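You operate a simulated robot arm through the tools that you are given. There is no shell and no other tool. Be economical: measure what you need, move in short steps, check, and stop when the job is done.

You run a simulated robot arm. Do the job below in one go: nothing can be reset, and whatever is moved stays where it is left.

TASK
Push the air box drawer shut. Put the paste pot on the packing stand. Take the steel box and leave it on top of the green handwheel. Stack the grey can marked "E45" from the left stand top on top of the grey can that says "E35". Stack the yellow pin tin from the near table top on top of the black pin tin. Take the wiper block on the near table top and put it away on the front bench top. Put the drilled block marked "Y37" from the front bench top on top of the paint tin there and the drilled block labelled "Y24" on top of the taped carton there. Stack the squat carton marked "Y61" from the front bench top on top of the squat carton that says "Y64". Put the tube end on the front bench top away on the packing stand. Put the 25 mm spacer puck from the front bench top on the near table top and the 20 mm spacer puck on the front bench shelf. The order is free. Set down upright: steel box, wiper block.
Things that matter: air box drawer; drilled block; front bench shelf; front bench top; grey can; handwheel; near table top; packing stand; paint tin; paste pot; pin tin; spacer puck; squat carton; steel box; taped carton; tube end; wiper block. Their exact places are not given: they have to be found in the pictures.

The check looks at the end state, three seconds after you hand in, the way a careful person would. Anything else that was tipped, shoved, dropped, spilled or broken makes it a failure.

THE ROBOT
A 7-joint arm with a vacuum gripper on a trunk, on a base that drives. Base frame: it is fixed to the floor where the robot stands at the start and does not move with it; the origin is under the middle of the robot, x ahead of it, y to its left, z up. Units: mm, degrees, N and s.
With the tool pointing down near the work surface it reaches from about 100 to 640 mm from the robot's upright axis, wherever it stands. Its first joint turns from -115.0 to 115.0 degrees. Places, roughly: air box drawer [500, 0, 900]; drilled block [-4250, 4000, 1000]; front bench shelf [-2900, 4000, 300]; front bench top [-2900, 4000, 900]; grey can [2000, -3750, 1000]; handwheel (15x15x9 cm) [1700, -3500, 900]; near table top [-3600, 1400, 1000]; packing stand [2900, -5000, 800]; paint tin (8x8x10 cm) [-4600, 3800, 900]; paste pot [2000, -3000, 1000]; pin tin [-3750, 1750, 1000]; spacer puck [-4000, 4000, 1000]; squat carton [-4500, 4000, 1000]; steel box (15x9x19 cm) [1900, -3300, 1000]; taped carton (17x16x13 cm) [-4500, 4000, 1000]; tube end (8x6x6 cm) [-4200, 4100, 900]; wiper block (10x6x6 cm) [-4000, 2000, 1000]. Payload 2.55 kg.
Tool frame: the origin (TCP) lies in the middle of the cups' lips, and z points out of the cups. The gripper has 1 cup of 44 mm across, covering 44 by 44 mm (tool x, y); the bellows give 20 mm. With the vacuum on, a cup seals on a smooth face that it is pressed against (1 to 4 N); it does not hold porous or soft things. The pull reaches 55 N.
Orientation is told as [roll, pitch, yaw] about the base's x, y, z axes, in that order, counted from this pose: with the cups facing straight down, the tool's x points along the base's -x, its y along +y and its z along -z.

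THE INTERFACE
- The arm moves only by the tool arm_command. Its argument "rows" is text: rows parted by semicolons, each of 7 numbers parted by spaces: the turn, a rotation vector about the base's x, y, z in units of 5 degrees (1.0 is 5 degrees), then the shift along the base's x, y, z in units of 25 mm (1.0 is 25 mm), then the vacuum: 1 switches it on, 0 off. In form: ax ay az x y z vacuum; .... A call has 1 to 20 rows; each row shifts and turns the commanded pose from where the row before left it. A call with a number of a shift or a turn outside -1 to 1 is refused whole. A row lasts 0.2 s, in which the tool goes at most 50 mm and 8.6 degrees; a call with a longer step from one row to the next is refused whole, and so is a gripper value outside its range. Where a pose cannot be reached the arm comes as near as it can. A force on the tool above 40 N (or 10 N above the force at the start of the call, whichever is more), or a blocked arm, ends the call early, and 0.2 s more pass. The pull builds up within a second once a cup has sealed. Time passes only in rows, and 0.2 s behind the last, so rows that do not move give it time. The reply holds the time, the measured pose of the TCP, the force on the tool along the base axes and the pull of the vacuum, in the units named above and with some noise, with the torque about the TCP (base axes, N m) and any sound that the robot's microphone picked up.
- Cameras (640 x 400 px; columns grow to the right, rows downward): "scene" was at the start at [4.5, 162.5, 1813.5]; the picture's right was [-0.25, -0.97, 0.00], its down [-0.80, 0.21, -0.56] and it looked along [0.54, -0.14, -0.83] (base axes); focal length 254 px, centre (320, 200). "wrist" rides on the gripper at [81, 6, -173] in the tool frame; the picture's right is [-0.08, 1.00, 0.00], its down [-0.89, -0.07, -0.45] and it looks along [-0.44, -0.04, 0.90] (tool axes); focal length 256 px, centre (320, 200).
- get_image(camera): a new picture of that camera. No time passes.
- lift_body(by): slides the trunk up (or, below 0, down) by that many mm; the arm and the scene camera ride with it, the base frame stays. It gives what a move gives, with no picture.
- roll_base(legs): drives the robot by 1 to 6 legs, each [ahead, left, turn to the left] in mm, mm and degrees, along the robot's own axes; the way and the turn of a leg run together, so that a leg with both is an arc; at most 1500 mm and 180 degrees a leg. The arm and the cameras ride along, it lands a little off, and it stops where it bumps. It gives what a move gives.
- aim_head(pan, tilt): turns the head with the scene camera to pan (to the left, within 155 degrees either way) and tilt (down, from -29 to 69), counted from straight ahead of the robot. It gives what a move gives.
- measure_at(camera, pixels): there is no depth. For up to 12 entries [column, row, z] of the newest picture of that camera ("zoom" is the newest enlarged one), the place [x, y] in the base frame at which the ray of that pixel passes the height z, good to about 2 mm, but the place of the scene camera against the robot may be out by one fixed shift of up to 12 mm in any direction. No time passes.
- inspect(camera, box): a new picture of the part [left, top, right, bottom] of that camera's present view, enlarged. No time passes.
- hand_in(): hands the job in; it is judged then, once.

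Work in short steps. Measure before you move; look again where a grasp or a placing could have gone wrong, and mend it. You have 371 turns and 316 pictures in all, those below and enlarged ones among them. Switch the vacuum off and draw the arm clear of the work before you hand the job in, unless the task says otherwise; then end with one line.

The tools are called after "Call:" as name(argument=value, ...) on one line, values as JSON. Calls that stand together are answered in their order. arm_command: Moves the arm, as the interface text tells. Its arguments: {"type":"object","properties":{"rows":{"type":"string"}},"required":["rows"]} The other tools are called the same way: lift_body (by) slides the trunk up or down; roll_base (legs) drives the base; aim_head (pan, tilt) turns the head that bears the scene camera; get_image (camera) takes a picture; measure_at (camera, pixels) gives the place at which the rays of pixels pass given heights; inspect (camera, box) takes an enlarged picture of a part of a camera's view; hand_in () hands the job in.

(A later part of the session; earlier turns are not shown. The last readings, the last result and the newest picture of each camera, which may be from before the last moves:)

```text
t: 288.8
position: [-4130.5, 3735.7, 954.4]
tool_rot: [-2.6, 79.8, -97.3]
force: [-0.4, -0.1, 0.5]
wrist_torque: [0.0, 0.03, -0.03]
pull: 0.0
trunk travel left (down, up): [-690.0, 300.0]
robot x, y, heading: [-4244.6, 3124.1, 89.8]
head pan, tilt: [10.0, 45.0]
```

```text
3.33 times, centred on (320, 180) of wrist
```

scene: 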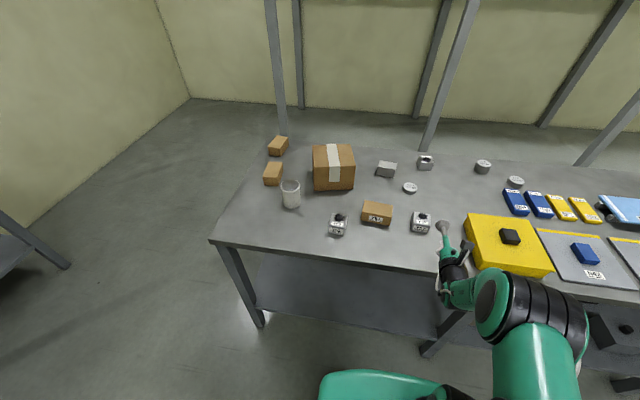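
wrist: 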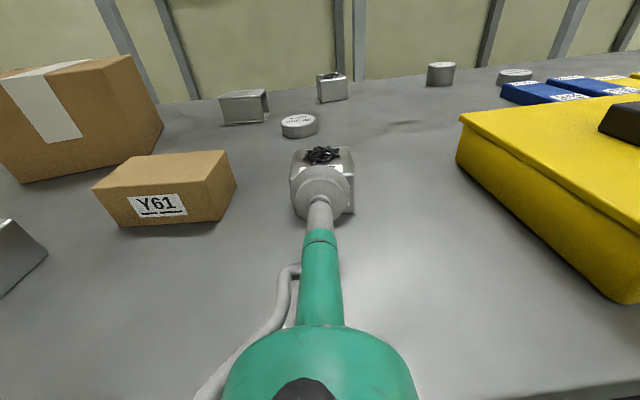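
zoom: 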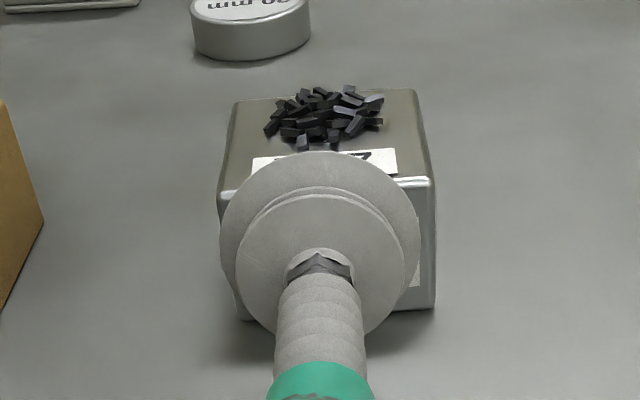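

Well aligned sideways. I lower the trunk 31 mm so the cup centre sits at z≈923.

Call:
lift_body(by=-31)

Call:
inspect(camera="wrist", box=[240, 100, 400, 220])

Call:
inspect(camera="scene", box=[380, 200, 500, 300])

```text
t: 289.5
position: [-4130.9, 3734.7, 925.1]
tool_rot: [-2.5, 79.7, -97.4]
force: [-0.6, 0.3, 0.4]
wrist_torque: [0.0, 0.0, 0.03]
pull: 0.0
trunk travel left (down, up): [-659.0, 331.0]
robot x, y, heading: [-4246.6, 3129.5, 89.8]
head pan, tilt: [10.0, 45.0]
```

```text
3.33 times, centred on (320, 160) of wrist
```

zoom: 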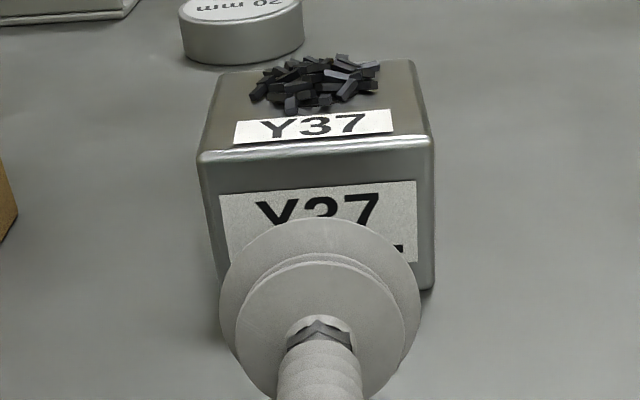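

```text
4.00 times, centred on (440, 250) of scene
```

zoom: 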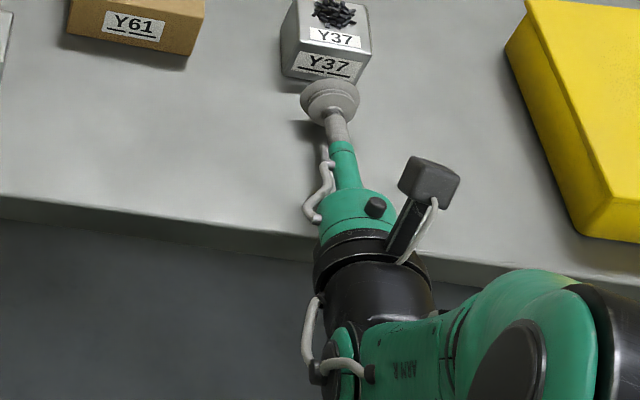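

The cup is aligned with the face. I advance slowly along the face normal with the vacuum on.

Call:
arm_command(rows="0 0 0 0.05 0.4 -0.1 1;0 0 0 0.05 0.4 0 1;0 0 0 0.03 0.3 0 1;0 0 0 0.02 0.2 0 1;0 0 0 0 0 0 1;0 0 0 0 0 0 1")

```text
t: 290.3
position: [-4128.2, 3748.1, 922.9]
tool_rot: [-3.4, 79.7, -97.9]
force: [-4.2, -32.9, 25.7]
wrist_torque: [-4.09, 0.76, 0.39]
pull: 0.0
trunk travel left (down, up): [-659.0, 331.0]
robot x, y, heading: [-4246.9, 3123.7, 89.8]
head pan, tilt: [10.0, 45.0]
stopped in row 3: the force on the tool passed its limit at 48 N (the readings are from after the stop); the commanded pose is now the measured one
```

The flange (radius ~46 mm) touched the bench edge. I back off, steepen the tilt to ~17° below horizontal, and look.

Call:
arm_command(rows="0 0 0 0 -0.5 0 0;0 0 0 0 -0.3 0.2 0;-0.7 0 0 0 0 0 0;-0.7 0 0 0 0 0 0;0 0 0 0 0 0 0")

Call:
inspect(camera="wrist", box=[240, 100, 400, 220])

Call:
inspect(camera="scene", box=[380, 200, 500, 300])

```text
t: 291.5
position: [-4128.6, 3734.6, 920.6]
tool_rot: [-0.1, 72.0, -94.8]
force: [0.0, 0.1, 0.2]
wrist_torque: [-0.02, 0.02, -0.01]
pull: 0.0
trunk travel left (down, up): [-659.0, 331.0]
robot x, y, heading: [-4246.9, 3128.8, 89.7]
head pan, tilt: [10.0, 45.0]
```

```text
3.33 times, centred on (320, 160) of wrist
```

zoom: 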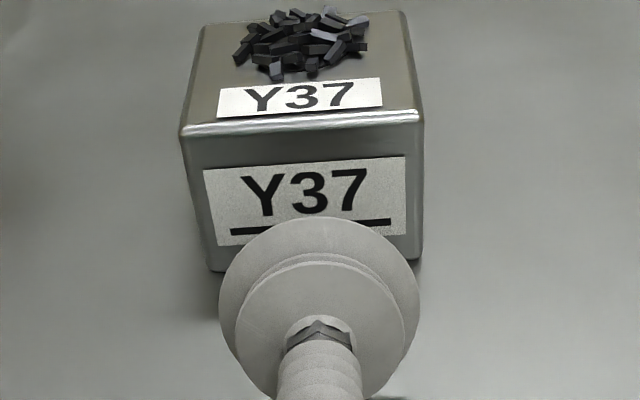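

```text
4.00 times, centred on (440, 250) of scene
```

zoom: 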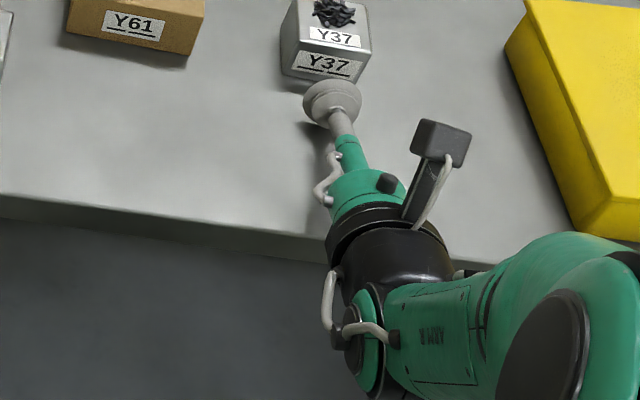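

Tilt is 18°, alignment within ~3 mm. I advance again slowly with a small -x correction.

Call:
arm_command(rows="0 0 0 -0.06 0.4 0.08 1;0 0 0 0.01 0.4 0 1;0 0 0 0.02 0.3 0 1;0 0 0 0.01 0.15 0 1;0 0 0 0 0 0 1;0 0 0 0 0 0 1")

Call:
inspect(camera="wrist", box=[240, 100, 400, 220])

```text
t: 292.9
position: [-4128.3, 3766.6, 923.9]
tool_rot: [0.0, 72.1, -94.8]
force: [0.2, -0.5, -0.9]
wrist_torque: [0.01, 0.01, -0.01]
pull: 0.1
trunk travel left (down, up): [-659.0, 331.0]
robot x, y, heading: [-4244.3, 3124.7, 89.7]
head pan, tilt: [10.0, 45.0]
```

```text
3.33 times, centred on (320, 160) of wrist
```

zoom: 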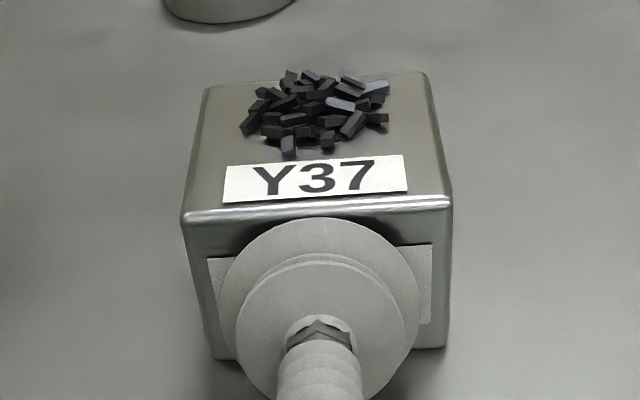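

Free of the bench and centred. I advance by 3 mm steps to press and seal.

Call:
arm_command(rows="0 0 0 0.01 0.12 -0.04 1;0 0 0 0.01 0.12 0 1;0 0 0 0 0 0 1;0 0 0 0 0 0 1")

```text
t: 293.9
position: [-4127.5, 3772.7, 922.2]
tool_rot: [0.0, 72.2, -94.8]
force: [-0.7, -0.1, -0.5]
wrist_torque: [0.04, -0.01, 0.01]
pull: 0.1
trunk travel left (down, up): [-659.0, 331.0]
robot x, y, heading: [-4245.1, 3127.6, 89.7]
head pan, tilt: [10.0, 45.0]
```

No contact force yet; I continue.

Call:
arm_command(rows="0 0 0 0.01 0.12 0 1;0 0 0 0.01 0.12 0 1;0 0 0 0 0 0 1;0 0 0 0 0 0 1")

Call:
inspect(camera="wrist", box=[240, 100, 400, 220])

```text
t: 294.9
position: [-4128.6, 3778.3, 923.6]
tool_rot: [0.0, 72.4, -94.9]
force: [0.7, 2.9, 2.1]
wrist_torque: [0.8, -0.07, -0.07]
pull: 54.8
trunk travel left (down, up): [-659.0, 331.0]
robot x, y, heading: [-4249.1, 3125.2, 89.8]
head pan, tilt: [10.0, 45.0]
```

```text
3.33 times, centred on (320, 160) of wrist
```

zoom: 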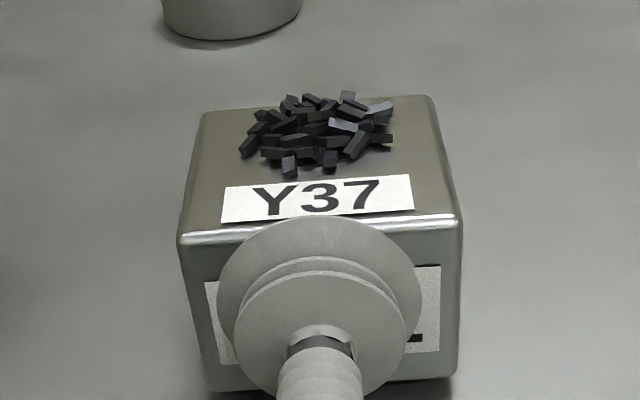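

Sealed (54.8 N). I lift a few millimetres and see whether the block tilts.

Call:
arm_command(rows="0 0 0 0 0 0.2 1;0 0 0 0 0 0.2 1;0 0 0 0 0 0 1;0 0 0 0 0 0 1")

Call:
inspect(camera="wrist", box=[240, 100, 400, 220])

Call:
inspect(camera="scene", box=[380, 180, 480, 280])

```text
t: 295.9
position: [-4128.1, 3777.4, 932.0]
tool_rot: [-0.2, 72.0, -95.0]
force: [0.2, -0.4, -3.7]
wrist_torque: [0.09, 0.0, -0.02]
pull: 55.1
trunk travel left (down, up): [-659.0, 331.0]
robot x, y, heading: [-4246.6, 3121.8, 89.6]
head pan, tilt: [10.0, 45.0]
```

```text
3.33 times, centred on (320, 160) of wrist
```

zoom: 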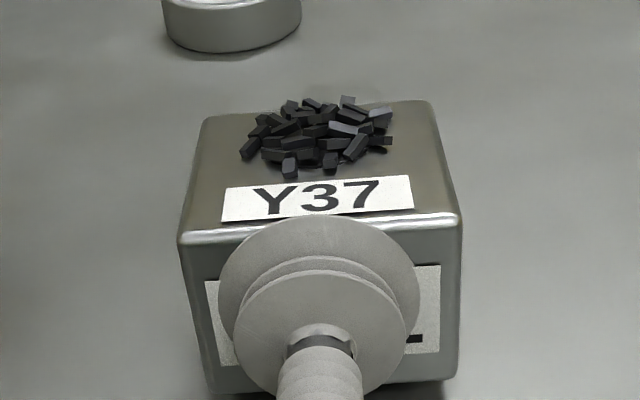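

```text
4.00 times, centred on (430, 230) of scene
```

zoom: 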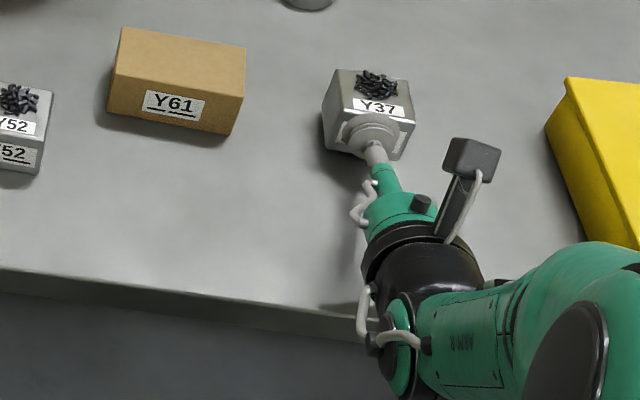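

The block holds its attitude (≈4 N). I raise the trunk 170 mm and drive left toward the paint tin.

Call:
lift_body(by=170)

Call:
roll_base(legs=[[0, 490, 0]])

Call:
get_image(camera="wrist")

Call:
get_image(camera="scene")

```text
t: 297.8
position: [-4127.3, 3779.2, 1102.8]
tool_rot: [0.1, 72.1, -94.8]
force: [0.5, 0.5, -4.4]
wrist_torque: [0.05, 0.02, -0.02]
pull: 55.3
trunk travel left (down, up): [-829.0, 161.0]
robot x, y, heading: [-4250.1, 3127.7, 89.9]
head pan, tilt: [10.0, 45.0]
```

```text
t: 300.7
position: [-4620.3, 3780.8, 1103.0]
tool_rot: [0.0, 72.1, -94.9]
force: [0.5, 0.2, -3.5]
wrist_torque: [0.03, 0.0, -0.03]
pull: 54.7
trunk travel left (down, up): [-829.0, 161.0]
robot x, y, heading: [-4738.5, 3123.7, 89.5]
head pan, tilt: [10.0, 45.0]
```

```text
202 pictures are left
```

wrist: 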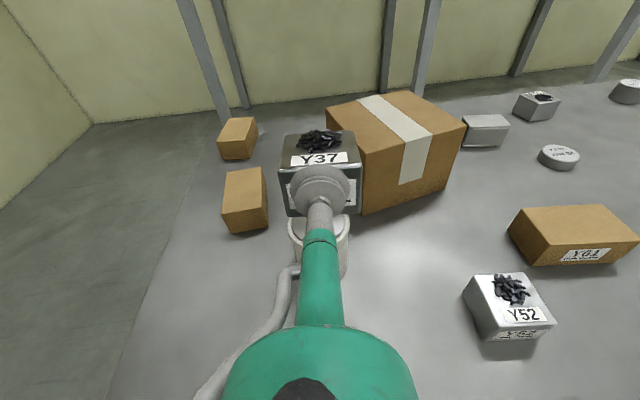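

```text
201 pictures are left
```

scene: 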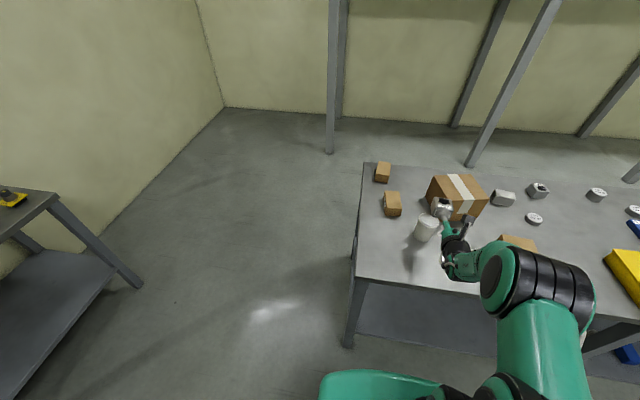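

The tin appears partly behind the tool. I zoom in the scene to locate its top.

Call:
inspect(camera="scene", box=[380, 170, 500, 260])

```text
4.44 times, centred on (440, 215) of scene
```

zoom: 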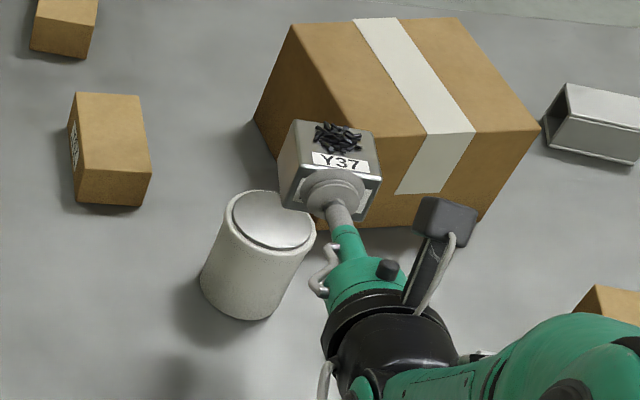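

I measure the tin's top centre (271,220) at z=1000 and its foot, and the held block's top corners as a camera-offset check.

Call:
measure_at(camera="zoom", pixels=[[271, 220, 1000], [226, 212, 1000], [316, 228, 1000], [270, 190, 1000], [272, 251, 1000], [238, 317, 900], [296, 122, 1126], [375, 131, 1126], [382, 178, 1126], [277, 193, 1126], [76, 200, 900], [150, 205, 900]])

```text
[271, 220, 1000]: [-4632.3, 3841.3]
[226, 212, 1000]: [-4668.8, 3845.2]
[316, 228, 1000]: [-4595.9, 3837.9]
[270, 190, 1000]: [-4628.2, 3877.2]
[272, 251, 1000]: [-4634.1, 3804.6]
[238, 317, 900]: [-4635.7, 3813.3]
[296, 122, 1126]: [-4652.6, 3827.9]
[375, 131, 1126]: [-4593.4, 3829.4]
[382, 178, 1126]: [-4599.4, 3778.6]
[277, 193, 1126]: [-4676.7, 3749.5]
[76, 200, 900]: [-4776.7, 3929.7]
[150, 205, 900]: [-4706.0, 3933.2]
```

Tin top centre ≈ (-4630,3842); the held block's centre is ≈ (-4617,3804). I drive 38 ahead and 13 left and look again.

Call:
roll_base(legs=[[38, 13, 0]])

Call:
inspect(camera="scene", box=[380, 170, 500, 260])

```text
t: 301.6
position: [-4632.8, 3818.4, 1101.8]
tool_rot: [0.1, 72.0, -94.9]
force: [-1.7, 0.5, -4.2]
wrist_torque: [0.05, 0.0, -0.04]
pull: 55.2
trunk travel left (down, up): [-829.0, 161.0]
robot x, y, heading: [-4756.3, 3163.9, 89.6]
head pan, tilt: [10.0, 45.0]
```

```text
4.44 times, centred on (440, 215) of scene
```

zoom: 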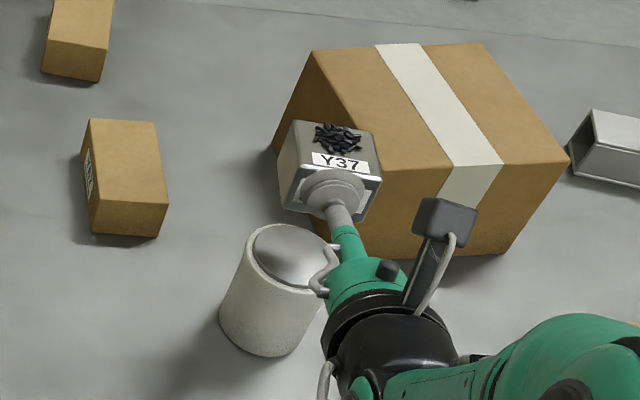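

Clear of the carton. I lower the trunk 65 mm.

Call:
lift_body(by=-65)

Call:
inspect(camera="scene", box=[380, 150, 500, 240])

Call:
get_image(camera="wrist")

```text
t: 302.6
position: [-4633.8, 3819.6, 1037.0]
tool_rot: [0.0, 72.1, -95.0]
force: [-0.3, -0.2, -4.4]
wrist_torque: [0.08, 0.02, 0.0]
pull: 54.9
trunk travel left (down, up): [-764.0, 226.0]
robot x, y, heading: [-4753.1, 3168.1, 89.5]
head pan, tilt: [10.0, 45.0]
```

```text
4.44 times, centred on (440, 195) of scene
```

zoom: 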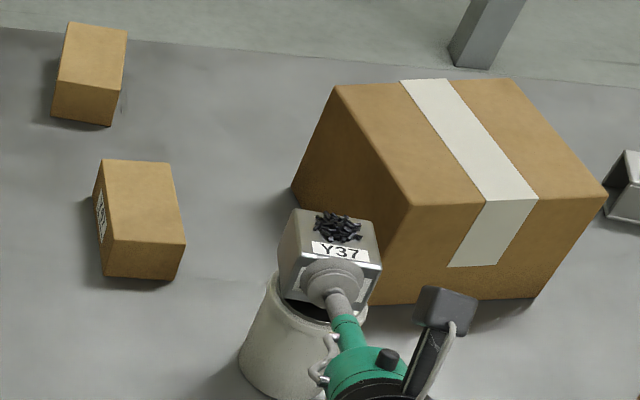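

```text
197 pictures are left
```

wrist: 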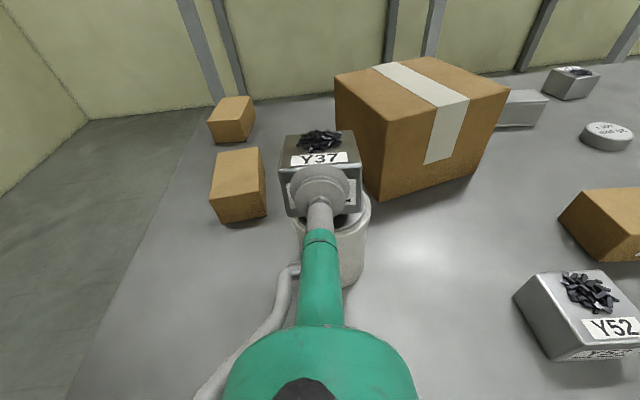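

The two views differ slightly on the sideways centring; I zoom the wrist view and measure the tin's rim.

Call:
inspect(camera="wrist", box=[260, 110, 400, 300])

Call:
inspect(camera="scene", box=[400, 190, 470, 240])

```text
2.11 times, centred on (330, 205) of wrist
```

zoom: 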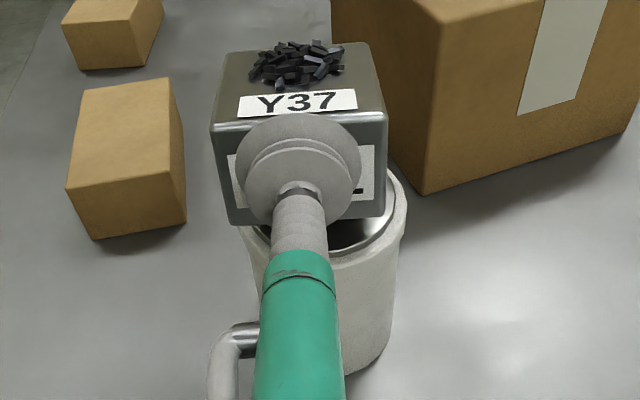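

```text
8.00 times, centred on (435, 215) of scene
```

zoom: 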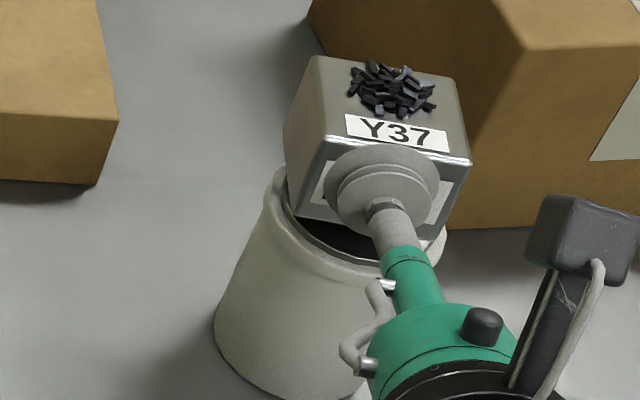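

Centring is within ~6 mm; I nudge +3 mm in x and lower in small steps.

Call:
arm_command(rows="0 0 0 0.12 0 -0.2 1;0 0 0 0 0 -0.2 1;0 0 0 0 0 0 1;0 0 0 0 0 0 1")

```text
t: 303.6
position: [-4630.8, 3817.9, 1028.1]
tool_rot: [0.0, 72.1, -94.9]
force: [0.1, -0.3, -2.8]
wrist_torque: [0.13, -0.06, -0.03]
pull: 55.0
trunk travel left (down, up): [-764.0, 226.0]
robot x, y, heading: [-4753.0, 3165.6, 89.5]
head pan, tilt: [10.0, 45.0]
```

The load has begun to drop; I lower in 1.5 mm steps.

Call:
arm_command(rows="0 0 0 0 0 -0.06 1;0 0 0 0 0 0 1;0 0 0 0 0 0 1")

```text
t: 304.4
position: [-4630.3, 3818.5, 1027.5]
tool_rot: [0.1, 72.2, -94.8]
force: [-0.3, 0.3, 2.2]
wrist_torque: [0.4, -0.02, 0.03]
pull: 54.8
trunk travel left (down, up): [-764.0, 226.0]
robot x, y, heading: [-4756.7, 3164.1, 89.6]
head pan, tilt: [10.0, 45.0]
```

Set down. I release the vacuum, wait, and withdraw straight back.

Call:
arm_command(rows="0 0 0 0 0 0 0;0 0 0 0 0 0 0;0 0 0 0 0 0 0;0 0 0 0 0 0 0;0 0 0 0 0 0 0;0 0 0 -0.02 -0.25 0 0;0 0 0 -0.04 -0.5 0 0;0 0 0 -0.04 -0.5 0 0;0 0 0 -0.04 -0.6 0.2 0;0 0 0 -0.04 -0.6 0.3 0")

Call:
inspect(camera="wrist", box=[240, 100, 420, 260])

Call:
inspect(camera="scene", box=[390, 180, 480, 240])

```text
t: 306.6
position: [-4633.2, 3754.4, 1039.4]
tool_rot: [-0.1, 72.1, -94.9]
force: [0.0, 0.5, 0.3]
wrist_torque: [-0.01, -0.04, 0.0]
pull: 0.0
trunk travel left (down, up): [-764.0, 226.0]
robot x, y, heading: [-4757.1, 3166.2, 89.6]
head pan, tilt: [10.0, 45.0]
```

```text
2.50 times, centred on (330, 180) of wrist
```

zoom: 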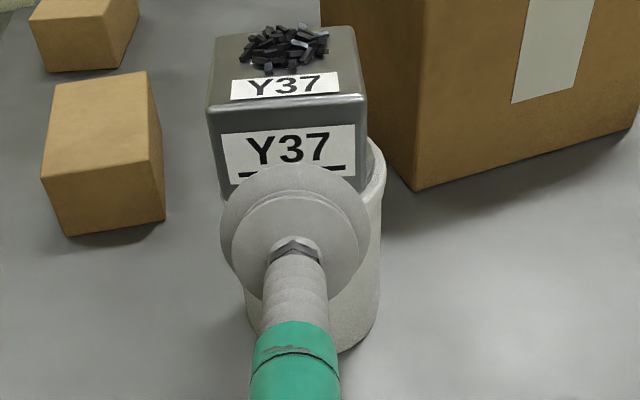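

```text
6.67 times, centred on (435, 210) of scene
```

zoom: 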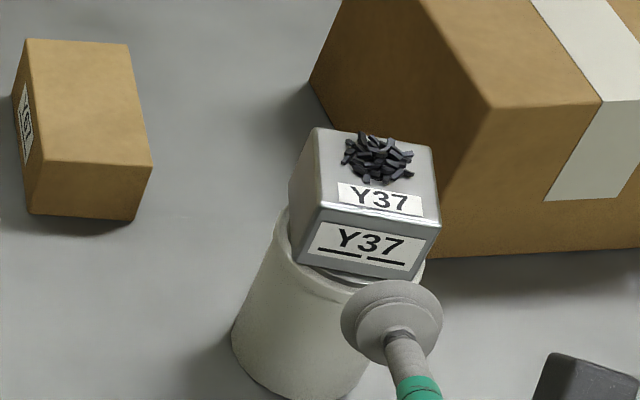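

Y37 sits on the paint tin. Next is Y24, best from behind with the same tool attitude. I raise the trunk, back off and go round the bench's left end.

Call:
lift_body(by=200)

Call:
roll_base(legs=[[-380, 0, 0], [0, 820, 0], [1100, 0, 0]])

Call:
aim_head(pan=-85, tilt=40)

Call:
get_image(camera="scene")

```text
t: 308.8
position: [-4633.7, 3757.1, 1239.0]
tool_rot: [-0.1, 72.0, -95.0]
force: [0.3, 0.1, 0.7]
wrist_torque: [0.0, 0.0, 0.04]
pull: 0.1
trunk travel left (down, up): [-964.0, 26.0]
robot x, y, heading: [-4755.5, 3167.3, 89.4]
head pan, tilt: [10.0, 45.0]
```

```text
t: 320.7
position: [-5473.7, 4528.7, 1238.8]
tool_rot: [-0.1, 72.1, -93.7]
force: [0.5, 0.5, -0.2]
wrist_torque: [0.0, 0.01, 0.01]
pull: 0.1
trunk travel left (down, up): [-964.0, 26.0]
robot x, y, heading: [-5584.8, 3940.9, 90.8]
head pan, tilt: [10.0, 45.0]
```

```text
t: 322.4
position: [-5475.4, 4528.7, 1240.0]
tool_rot: [-0.1, 72.1, -93.8]
force: [0.8, -0.2, 0.6]
wrist_torque: [0.03, -0.02, 0.04]
pull: 0.1
trunk travel left (down, up): [-964.0, 26.0]
robot x, y, heading: [-5581.6, 3937.6, 90.8]
head pan, tilt: [-85.0, 40.0]
```

```text
192 pictures are left
```

scene: 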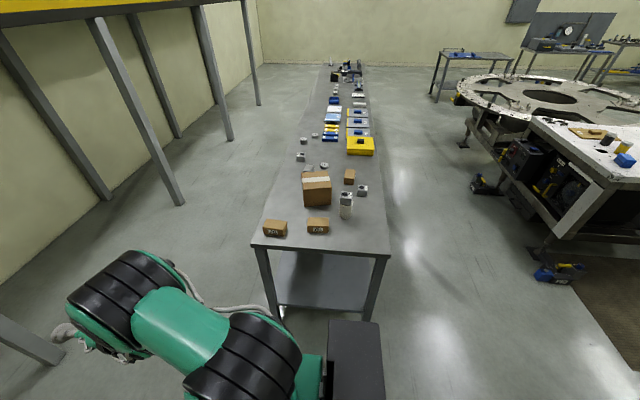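

Labels on the two cartons are visible at (275,231) and (318,227). I zoom to read.

Call:
inspect(camera="scene", box=[250, 160, 370, 245])

Call:
inspect(camera="scene", box=[285, 110, 345, 180])

Call:
inspect(camera="scene", box=[530, 110, 640, 190])

```text
4.71 times, centred on (310, 202) of scene
```

zoom: 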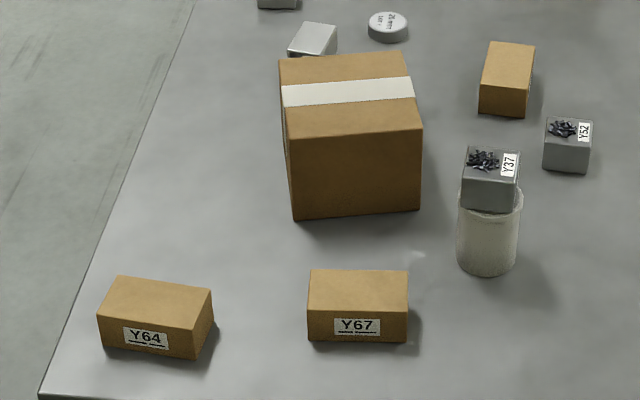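

```text
5.71 times, centred on (315, 145) of scene
```

zoom: 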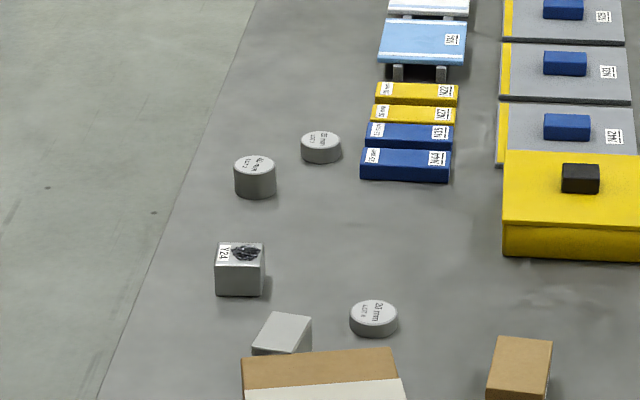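

```text
5.00 times, centred on (585, 150) of scene
```

zoom: 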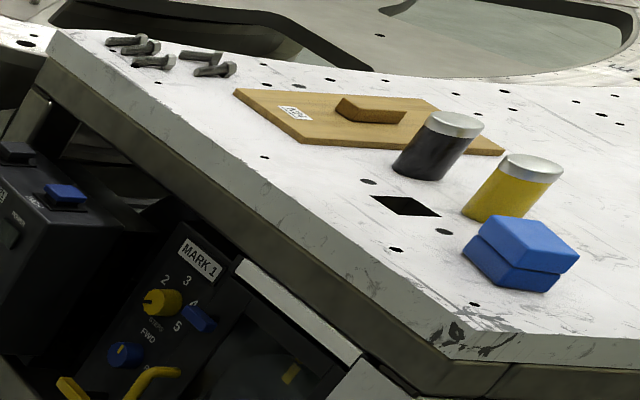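

Y64 is the far-back carton, Y67 the nearer. I turn 180° here, then back along the end and slide behind the bench to Y24.

Call:
roll_base(legs=[[0, 0, -180], [-1150, 0, 0], [0, 1400, 0]])

Call:
aim_head(pan=0, tilt=45)

Call:
get_image(camera="scene")

Call:
get_image(camera="wrist")

```text
t: 342.3
position: [-4270.4, 4564.3, 1239.1]
tool_rot: [-0.2, 72.1, 88.6]
force: [0.4, 0.2, 0.1]
wrist_torque: [-0.01, -0.02, 0.01]
pull: 0.1
trunk travel left (down, up): [-964.0, 26.0]
robot x, y, heading: [-4193.2, 5159.2, -86.9]
head pan, tilt: [-85.0, 40.0]
```

```text
t: 343.9
position: [-4269.3, 4563.8, 1239.2]
tool_rot: [-0.1, 72.1, 88.7]
force: [0.2, -0.3, -1.1]
wrist_torque: [0.02, 0.01, 0.02]
pull: 0.0
trunk travel left (down, up): [-964.0, 26.0]
robot x, y, heading: [-4186.7, 5158.5, -86.7]
head pan, tilt: [0.0, 45.0]
```

```text
188 pictures are left
```

scene: 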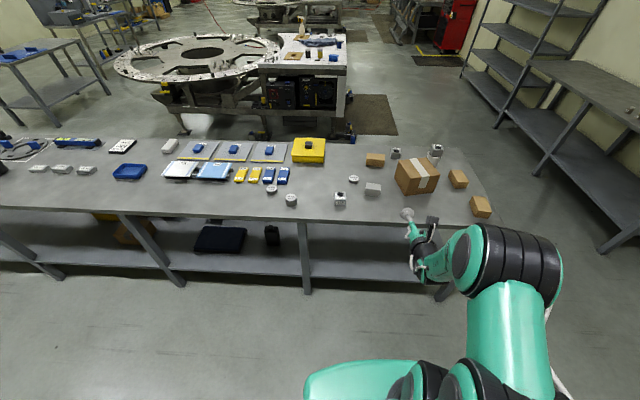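

```text
187 pictures are left
```

wrist: 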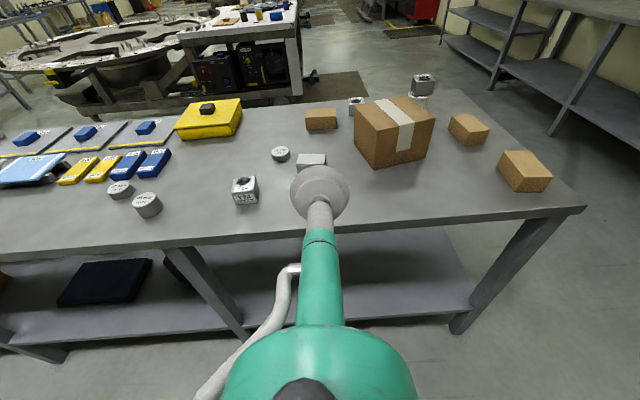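

I zoom on Y24 and the pucks with the scene camera to measure.

Call:
inspect(camera="scene", box=[310, 165, 390, 215])

Call:
inspect(camera="scene", box=[255, 170, 365, 215])

Call:
inspect(camera="wrist", box=[225, 165, 275, 215])

```text
8.00 times, centred on (350, 190) of scene
```

zoom: 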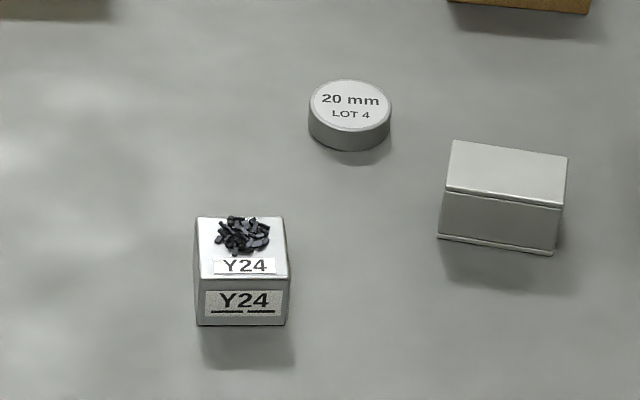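

```text
5.82 times, centred on (310, 192) of scene
```

zoom: 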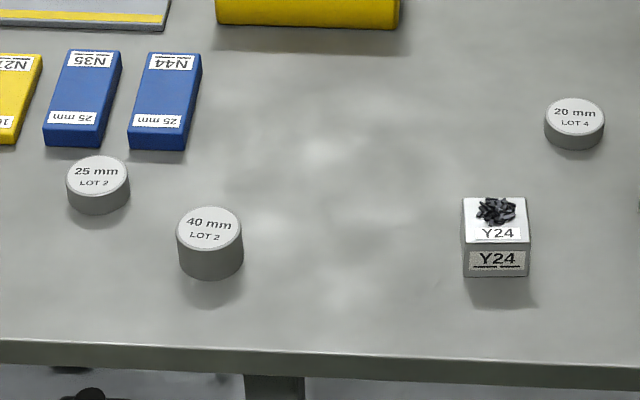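

```text
8.00 times, centred on (250, 190) of wrist
```

zoom: 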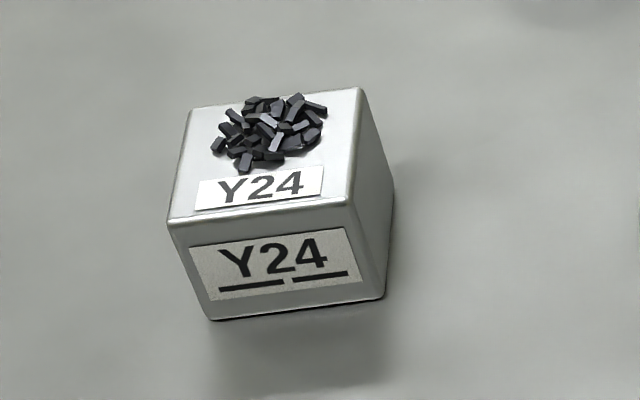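

25 mm and 20 mm pucks are identified. I measure Y24's near face from the wrist zoom: bottom corners (210,320), (384,297) and top corners (170,222), (350,202).

Call:
measure_at(camera="zoom", pixels=[[210, 320, 900], [384, 297, 900], [170, 222, 945], [350, 202, 945], [192, 110, 945], [360, 88, 945]])

Call:
measure_at(camera="wrist", pixels=[[100, 251, 900], [400, 230, 900], [585, 207, 900], [148, 200, 940], [120, 186, 925], [280, 153, 920], [311, 159, 960], [525, 158, 960], [500, 152, 960], [550, 172, 960], [536, 192, 900]])

```text
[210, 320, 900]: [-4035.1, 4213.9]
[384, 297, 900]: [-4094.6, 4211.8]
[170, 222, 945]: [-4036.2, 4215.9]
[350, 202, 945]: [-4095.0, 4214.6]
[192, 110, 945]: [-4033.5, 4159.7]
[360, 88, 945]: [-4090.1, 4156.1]
```

```text
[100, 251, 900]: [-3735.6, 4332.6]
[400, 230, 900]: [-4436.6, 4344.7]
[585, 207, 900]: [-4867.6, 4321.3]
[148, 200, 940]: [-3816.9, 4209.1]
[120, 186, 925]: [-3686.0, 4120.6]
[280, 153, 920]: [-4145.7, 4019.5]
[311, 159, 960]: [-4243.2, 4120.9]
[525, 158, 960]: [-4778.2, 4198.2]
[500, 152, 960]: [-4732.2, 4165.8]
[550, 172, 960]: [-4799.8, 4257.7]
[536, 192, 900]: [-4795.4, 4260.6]
```

Y24's near face centre is (-4065,4214), 120 mm from the back edge. I drive the base so the cup stands ~45 mm off it, turn +3°, and lower by 270.

Call:
roll_base(legs=[[311, 188, 0]])

Call:
arm_command(rows="0 0 0.6 0 0 0 0;0 0 0 0 0 0 0")

Call:
lift_body(by=-270)

Call:
get_image(camera="wrist")

```text
t: 346.2
position: [-4064.0, 4267.9, 1240.3]
tool_rot: [-0.2, 72.1, 88.6]
force: [-0.3, -1.2, 1.2]
wrist_torque: [-0.02, 0.02, -0.01]
pull: 0.1
trunk travel left (down, up): [-964.0, 26.0]
robot x, y, heading: [-3981.9, 4862.8, -86.8]
head pan, tilt: [0.0, 45.0]
```

```text
t: 346.8
position: [-4064.6, 4266.3, 1237.4]
tool_rot: [0.0, 72.1, 91.7]
force: [0.4, -0.9, -0.6]
wrist_torque: [0.02, -0.02, -0.01]
pull: 0.0
trunk travel left (down, up): [-964.0, 26.0]
robot x, y, heading: [-3979.0, 4864.8, -86.8]
head pan, tilt: [0.0, 45.0]
```

```text
t: 349.6
position: [-4064.8, 4266.9, 969.6]
tool_rot: [-0.1, 72.1, 91.6]
force: [0.0, 0.0, 0.3]
wrist_torque: [-0.02, 0.0, 0.04]
pull: 0.1
trunk travel left (down, up): [-694.0, 296.0]
robot x, y, heading: [-3979.0, 4860.8, -86.9]
head pan, tilt: [0.0, 45.0]
```

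```text
183 pictures are left
```

wrist: 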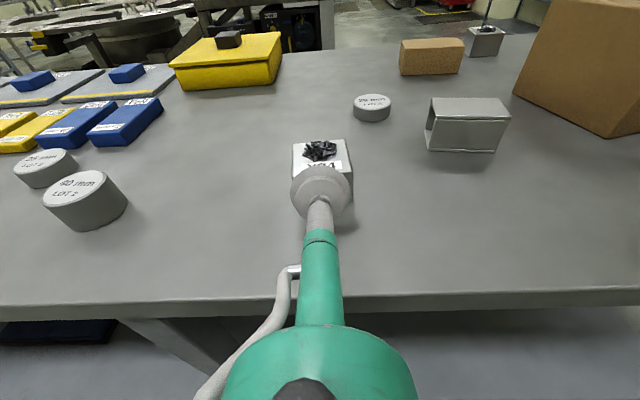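

Aligned. I lower 46 mm more.

Call:
lift_body(by=-46.5)

Call:
inspect(camera="wrist", box=[240, 80, 400, 200])

```text
t: 350.5
position: [-4066.0, 4267.1, 921.9]
tool_rot: [-0.1, 72.1, 91.7]
force: [0.4, -0.4, -0.4]
wrist_torque: [0.03, -0.01, 0.02]
pull: 0.0
trunk travel left (down, up): [-647.0, 343.0]
robot x, y, heading: [-3981.8, 4860.4, -87.1]
head pan, tilt: [0.0, 45.0]
```

```text
3.33 times, centred on (320, 140) of wrist
```

zoom: 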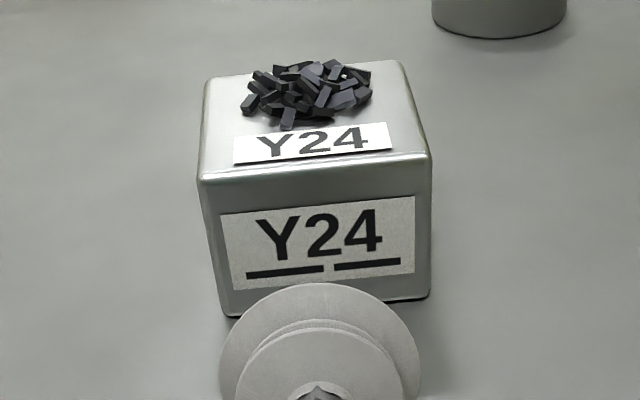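

Centred. I advance ~43 mm, then in small steps with the vacuum on.

Call:
arm_command(rows="0 0 0 0.01 -0.6 0.03 0;0 0 0 0.01 -0.6 0 0;0 0 0 0.01 -0.4 0 1;0 0 0 0 -0.15 0 1;0 0 0 0 -0.12 0 1;0 0 0 0 0 0 1;0 0 0 0 0 0 1")

Call:
inspect(camera="wrist", box=[240, 100, 400, 220])

```text
t: 352.1
position: [-4064.1, 4219.5, 923.6]
tool_rot: [-0.1, 72.1, 91.6]
force: [0.3, 0.7, 0.2]
wrist_torque: [-0.01, -0.01, 0.02]
pull: 0.1
trunk travel left (down, up): [-647.0, 343.0]
robot x, y, heading: [-3978.0, 4867.1, -86.8]
head pan, tilt: [0.0, 45.0]
```

```text
3.33 times, centred on (320, 160) of wrist
```

zoom: 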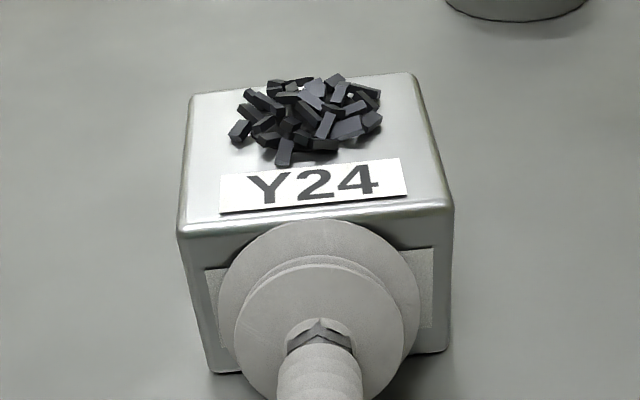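

Close now; I go on in 3 mm steps.

Call:
arm_command(rows="0 0 0 0 -0.12 -0.03 1;0 0 0 0 -0.12 0 1;0 0 0 0 0 0 1;0 0 0 0 0 0 1")

```text
t: 353.1
position: [-4064.3, 4212.3, 924.5]
tool_rot: [0.0, 72.3, 91.7]
force: [2.1, -4.1, 0.3]
wrist_torque: [-0.81, -0.17, -0.05]
pull: 55.1
trunk travel left (down, up): [-647.0, 343.0]
robot x, y, heading: [-3984.5, 4866.2, -87.0]
head pan, tilt: [0.0, 45.0]
```

Sealed. I lift 10 mm with the arm, then the trunk by 180.

Call:
arm_command(rows="0 0 0 0 0 0.2 1;0 0 0 0 0 0.3 1;0 0 0 0 0 0 1")

Call:
lift_body(by=200)

Call:
get_image(camera="scene")

Call:
inspect(camera="scene", box=[360, 130, 520, 240])

```text
t: 353.9
position: [-4065.0, 4214.4, 934.4]
tool_rot: [0.0, 72.0, 91.5]
force: [-0.2, -0.4, -3.8]
wrist_torque: [-0.12, 0.0, 0.0]
pull: 55.1
trunk travel left (down, up): [-647.0, 343.0]
robot x, y, heading: [-3979.1, 4864.6, -86.8]
head pan, tilt: [0.0, 45.0]
```

```text
t: 356.0
position: [-4064.9, 4213.3, 1134.9]
tool_rot: [0.0, 72.0, 91.6]
force: [0.6, 0.5, -4.5]
wrist_torque: [-0.15, 0.01, -0.02]
pull: 54.8
trunk travel left (down, up): [-847.0, 143.0]
robot x, y, heading: [-3985.1, 4860.2, -87.0]
head pan, tilt: [0.0, 45.0]
```

```text
180 pictures are left
```

scene: 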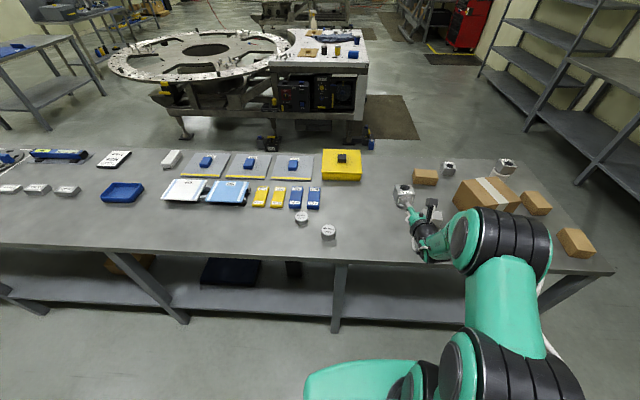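

```text
3.64 times, centred on (440, 185) of scene
```

zoom: 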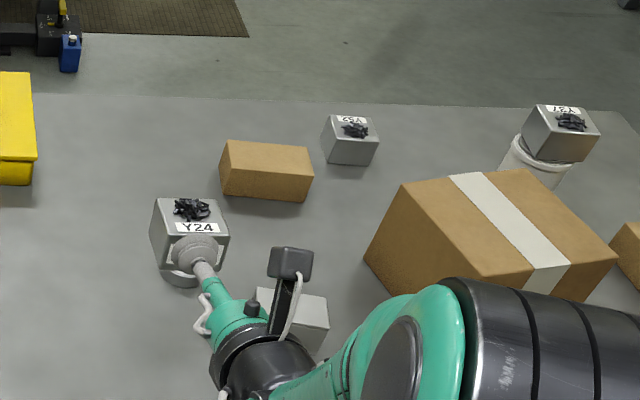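

I measure the carton's top corners at z=1030: (402,187), (529,170), (617,258).

Call:
measure_at(camera="zoom", pixels=[[402, 187, 1030], [529, 170, 1030], [617, 258, 1030], [365, 260, 900], [510, 225, 1030]])

```text
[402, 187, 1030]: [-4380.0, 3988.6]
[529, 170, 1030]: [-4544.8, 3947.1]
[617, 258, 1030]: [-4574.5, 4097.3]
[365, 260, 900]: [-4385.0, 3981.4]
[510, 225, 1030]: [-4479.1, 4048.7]
```

Carton top centre ≈ (-4477,4043). I drive to bring the block's centre above it.

Call:
roll_base(legs=[[0, -419, 0], [120, 0, 0]])

Call:
get_image(camera="wrist")

Call:
get_image(camera="scene")

```text
t: 359.5
position: [-4484.7, 4073.0, 1135.6]
tool_rot: [-0.2, 72.0, 91.3]
force: [-0.3, 0.4, -4.5]
wrist_torque: [-0.1, -0.03, -0.03]
pull: 54.4
trunk travel left (down, up): [-847.0, 143.0]
robot x, y, heading: [-4396.7, 4720.5, -87.1]
head pan, tilt: [0.0, 45.0]
```

```text
178 pictures are left
```

wrist: 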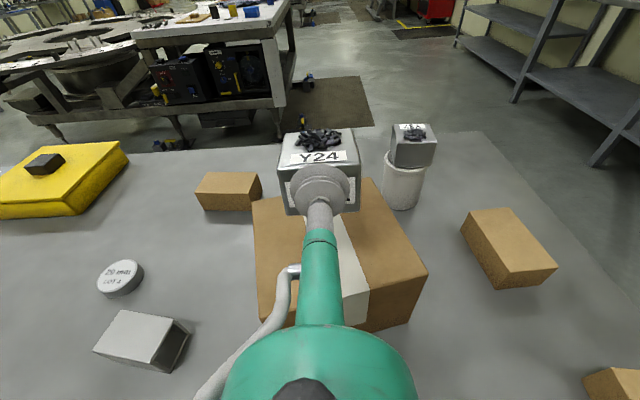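

```text
177 pictures are left
```

scene: 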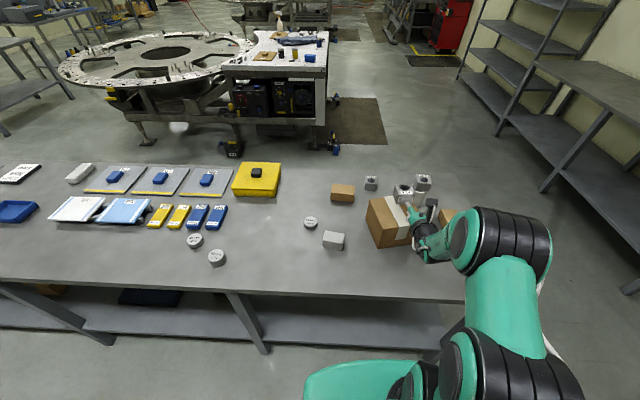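

I lower the trunk 65 mm and check the placement over the carton.

Call:
lift_body(by=-65)

Call:
get_image(camera="wrist")

Call:
inspect(camera="scene", box=[350, 140, 470, 230])

```text
t: 360.5
position: [-4483.0, 4074.5, 1070.6]
tool_rot: [0.0, 72.0, 91.3]
force: [0.4, 0.3, -3.4]
wrist_torque: [-0.11, -0.02, -0.02]
pull: 55.0
trunk travel left (down, up): [-782.0, 208.0]
robot x, y, heading: [-4398.7, 4726.7, -87.1]
head pan, tilt: [0.0, 45.0]
```

```text
176 pictures are left
```

wrist: 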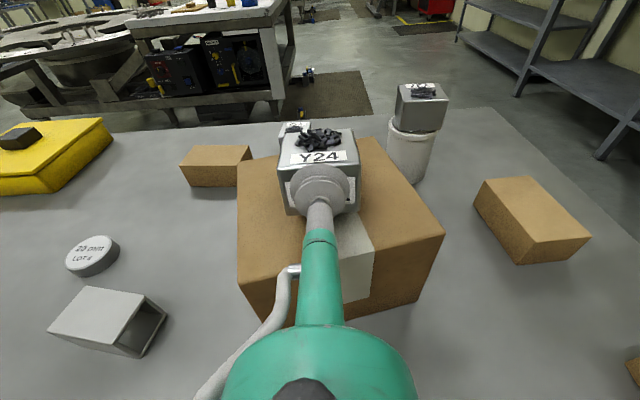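

```text
4.44 times, centred on (410, 185) of scene
```

zoom: 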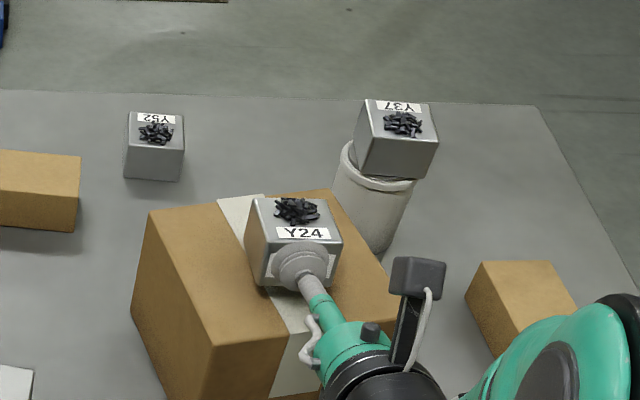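

Good position; I nudge +8 mm in y and lower toward contact (TCP ≈1054).

Call:
arm_command(rows="0 0 0 0 0.3 -0.2 1;0 0 0 0 0 -0.2 1;0 0 0 0 0 0 1;0 0 0 0 0 0 1")

```text
t: 361.5
position: [-4484.6, 4079.3, 1059.9]
tool_rot: [-0.1, 72.1, 91.3]
force: [0.7, 0.3, -3.9]
wrist_torque: [-0.1, -0.01, -0.01]
pull: 54.7
trunk travel left (down, up): [-782.0, 208.0]
robot x, y, heading: [-4396.9, 4723.3, -86.7]
head pan, tilt: [0.0, 45.0]
```

Still free; 2 mm steps.

Call:
arm_command(rows="0 0 0 0 0 -0.08 1;0 0 0 0 0 -0.08 1;0 0 0 0 0 0 1;0 0 0 0 0 0 1")

```text
t: 362.5
position: [-4483.9, 4080.6, 1056.0]
tool_rot: [-0.1, 72.1, 91.4]
force: [-1.3, -0.1, -1.3]
wrist_torque: [-0.57, 0.08, -0.05]
pull: 54.5
trunk travel left (down, up): [-782.0, 208.0]
robot x, y, heading: [-4395.0, 4723.6, -86.8]
head pan, tilt: [0.0, 45.0]
```

Contact begins; one more 1.5 mm step.

Call:
arm_command(rows="0 0 0 0 0 -0.06 1;0 0 0 0 0 0 1;0 0 0 0 0 0 1")

```text
t: 363.3
position: [-4483.5, 4080.6, 1056.2]
tool_rot: [-0.1, 72.3, 91.3]
force: [-2.2, -1.2, 3.6]
wrist_torque: [-0.85, -0.01, -0.06]
pull: 54.8
trunk travel left (down, up): [-782.0, 208.0]
robot x, y, heading: [-4396.5, 4721.9, -87.2]
head pan, tilt: [0.0, 45.0]
```

The block rests on the carton. I release, wait and withdraw backward.

Call:
arm_command(rows="0 0 0 0 0 0 0;0 0 0 0 0 0 0;0 0 0 0 0 0 0;0 0 0 0 0 0 0;0 0 0 0 0 0 0;0 0 0 0 0.25 0 0;0 0 0 0 0.5 0 0;0 0 0 0 0.5 0 0;0 0 0 0 0.6 0.3 0;0 0 0 0 0.6 0.5 0;0 0 0 0 0.6 0.8 0")

Call:
get_image(camera="wrist")

```text
t: 365.7
position: [-4484.0, 4159.3, 1097.5]
tool_rot: [-0.2, 72.0, 91.2]
force: [-0.2, -0.1, 0.0]
wrist_torque: [0.0, 0.01, 0.01]
pull: 0.1
trunk travel left (down, up): [-782.0, 208.0]
robot x, y, heading: [-4393.6, 4722.6, -87.1]
head pan, tilt: [0.0, 45.0]
```

```text
174 pictures are left
```

wrist: 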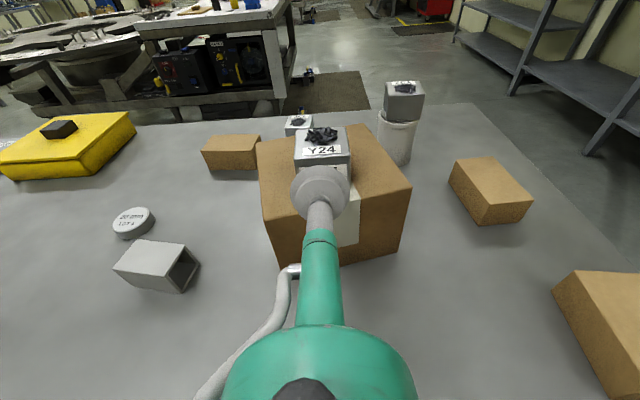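

Y24 is on the carton. I now bring the tool back to pointing down and undo the 180° roll.

Call:
arm_command(rows="0.96 0 0 0 0.6 0.6 0;0.96 0 0 0 0.6 0.6 0;0.96 0 0 0 0.4 0.4 0;0.96 0 0 0 0.4 0 0;0.96 0 0 0 0.4 0 0;0.96 0 0 0 0.4 0 0;0.96 0 0 0 0 0 0;0.96 0 0 0 0 0 0;0.96 0 0 0 0 0 0;0.96 0 0 0 0 0 0;0.96 0 0 0 0 0 0;0.96 0 0 0 0 0 0;0.96 0 0 0 0 0 0;0.96 0 0 0 0 0 0;0.94 0 0 0 0 0 0")

Call:
arm_command(rows="0 0 1 0 0 0 0;0 0 1 0 0 0 0;0 0 1 0 0 0 0;0 0 1 0 0 0 0;0 0 1 0 0 0 0;0 0 1 0 0 0 0;0 0 1 0 0 0 0;0 0 1 0 0 0 0;0 0 1 0 0 0 0;0 0 1 0 0 0 0;0 0 1 0 0 0 0;0 0 1 0 0 0 0;0 0 1 0 0 0 0;0 0 1 0 0 0 0;0 0 1 0 0 0 0;0 0 1 0 0 0 0;0 0 1 0 0 0 0;0 0 1 0 0 0 0")

Call:
arm_command(rows="0 0 1 0 0 0 0;0 0 1 0 0 0 0;0 0 1 0 0 0 0;0 0 1 0 0 0 0;0 0 1 0 0 0 0;0 0 1 0 0 0 0;0 0 1 0 0 0 0;0 0 1 0 0 0 0;0 0 1 0 0 0 0;0 0 1 0 0 0 0;0 0 1 0 0 0 0;0 0 1 0 0 0 0;0 0 1 0 0 0 0;0 0 1 0 0 0 0;0 0 1 0 0 0 0;0 0 1 0 0 0 0;0 0 1 0 0 0 0;0 0 1 0 0 0 0")

```text
t: 368.9
position: [-4479.6, 4244.2, 1094.1]
tool_rot: [-1.1, 1.1, 90.4]
force: [0.4, 1.0, 0.2]
wrist_torque: [0.02, 0.02, 0.01]
pull: 0.0
out of reach, approached as far as the arm can: row 14, 15
trunk travel left (down, up): [-782.0, 208.0]
robot x, y, heading: [-4398.5, 4726.6, -87.1]
head pan, tilt: [0.0, 45.0]
```

```text
t: 372.7
position: [-4477.1, 4251.3, 1080.1]
tool_rot: [-1.2, 0.1, -179.5]
force: [0.4, 0.3, 0.3]
wrist_torque: [-0.02, 0.02, -0.01]
pull: 0.1
out of reach, approached as far as the arm can: row 1, 5, 12
trunk travel left (down, up): [-782.0, 208.0]
robot x, y, heading: [-4397.9, 4722.1, -87.0]
head pan, tilt: [0.0, 45.0]
```

```text
t: 376.5
position: [-4476.8, 4251.1, 1080.3]
tool_rot: [-1.3, 0.1, -89.5]
force: [-0.8, 0.1, -1.0]
wrist_torque: [-0.06, -0.01, 0.01]
pull: 0.0
trunk travel left (down, up): [-782.0, 208.0]
robot x, y, heading: [-4401.9, 4721.5, -86.9]
head pan, tilt: [0.0, 45.0]
```

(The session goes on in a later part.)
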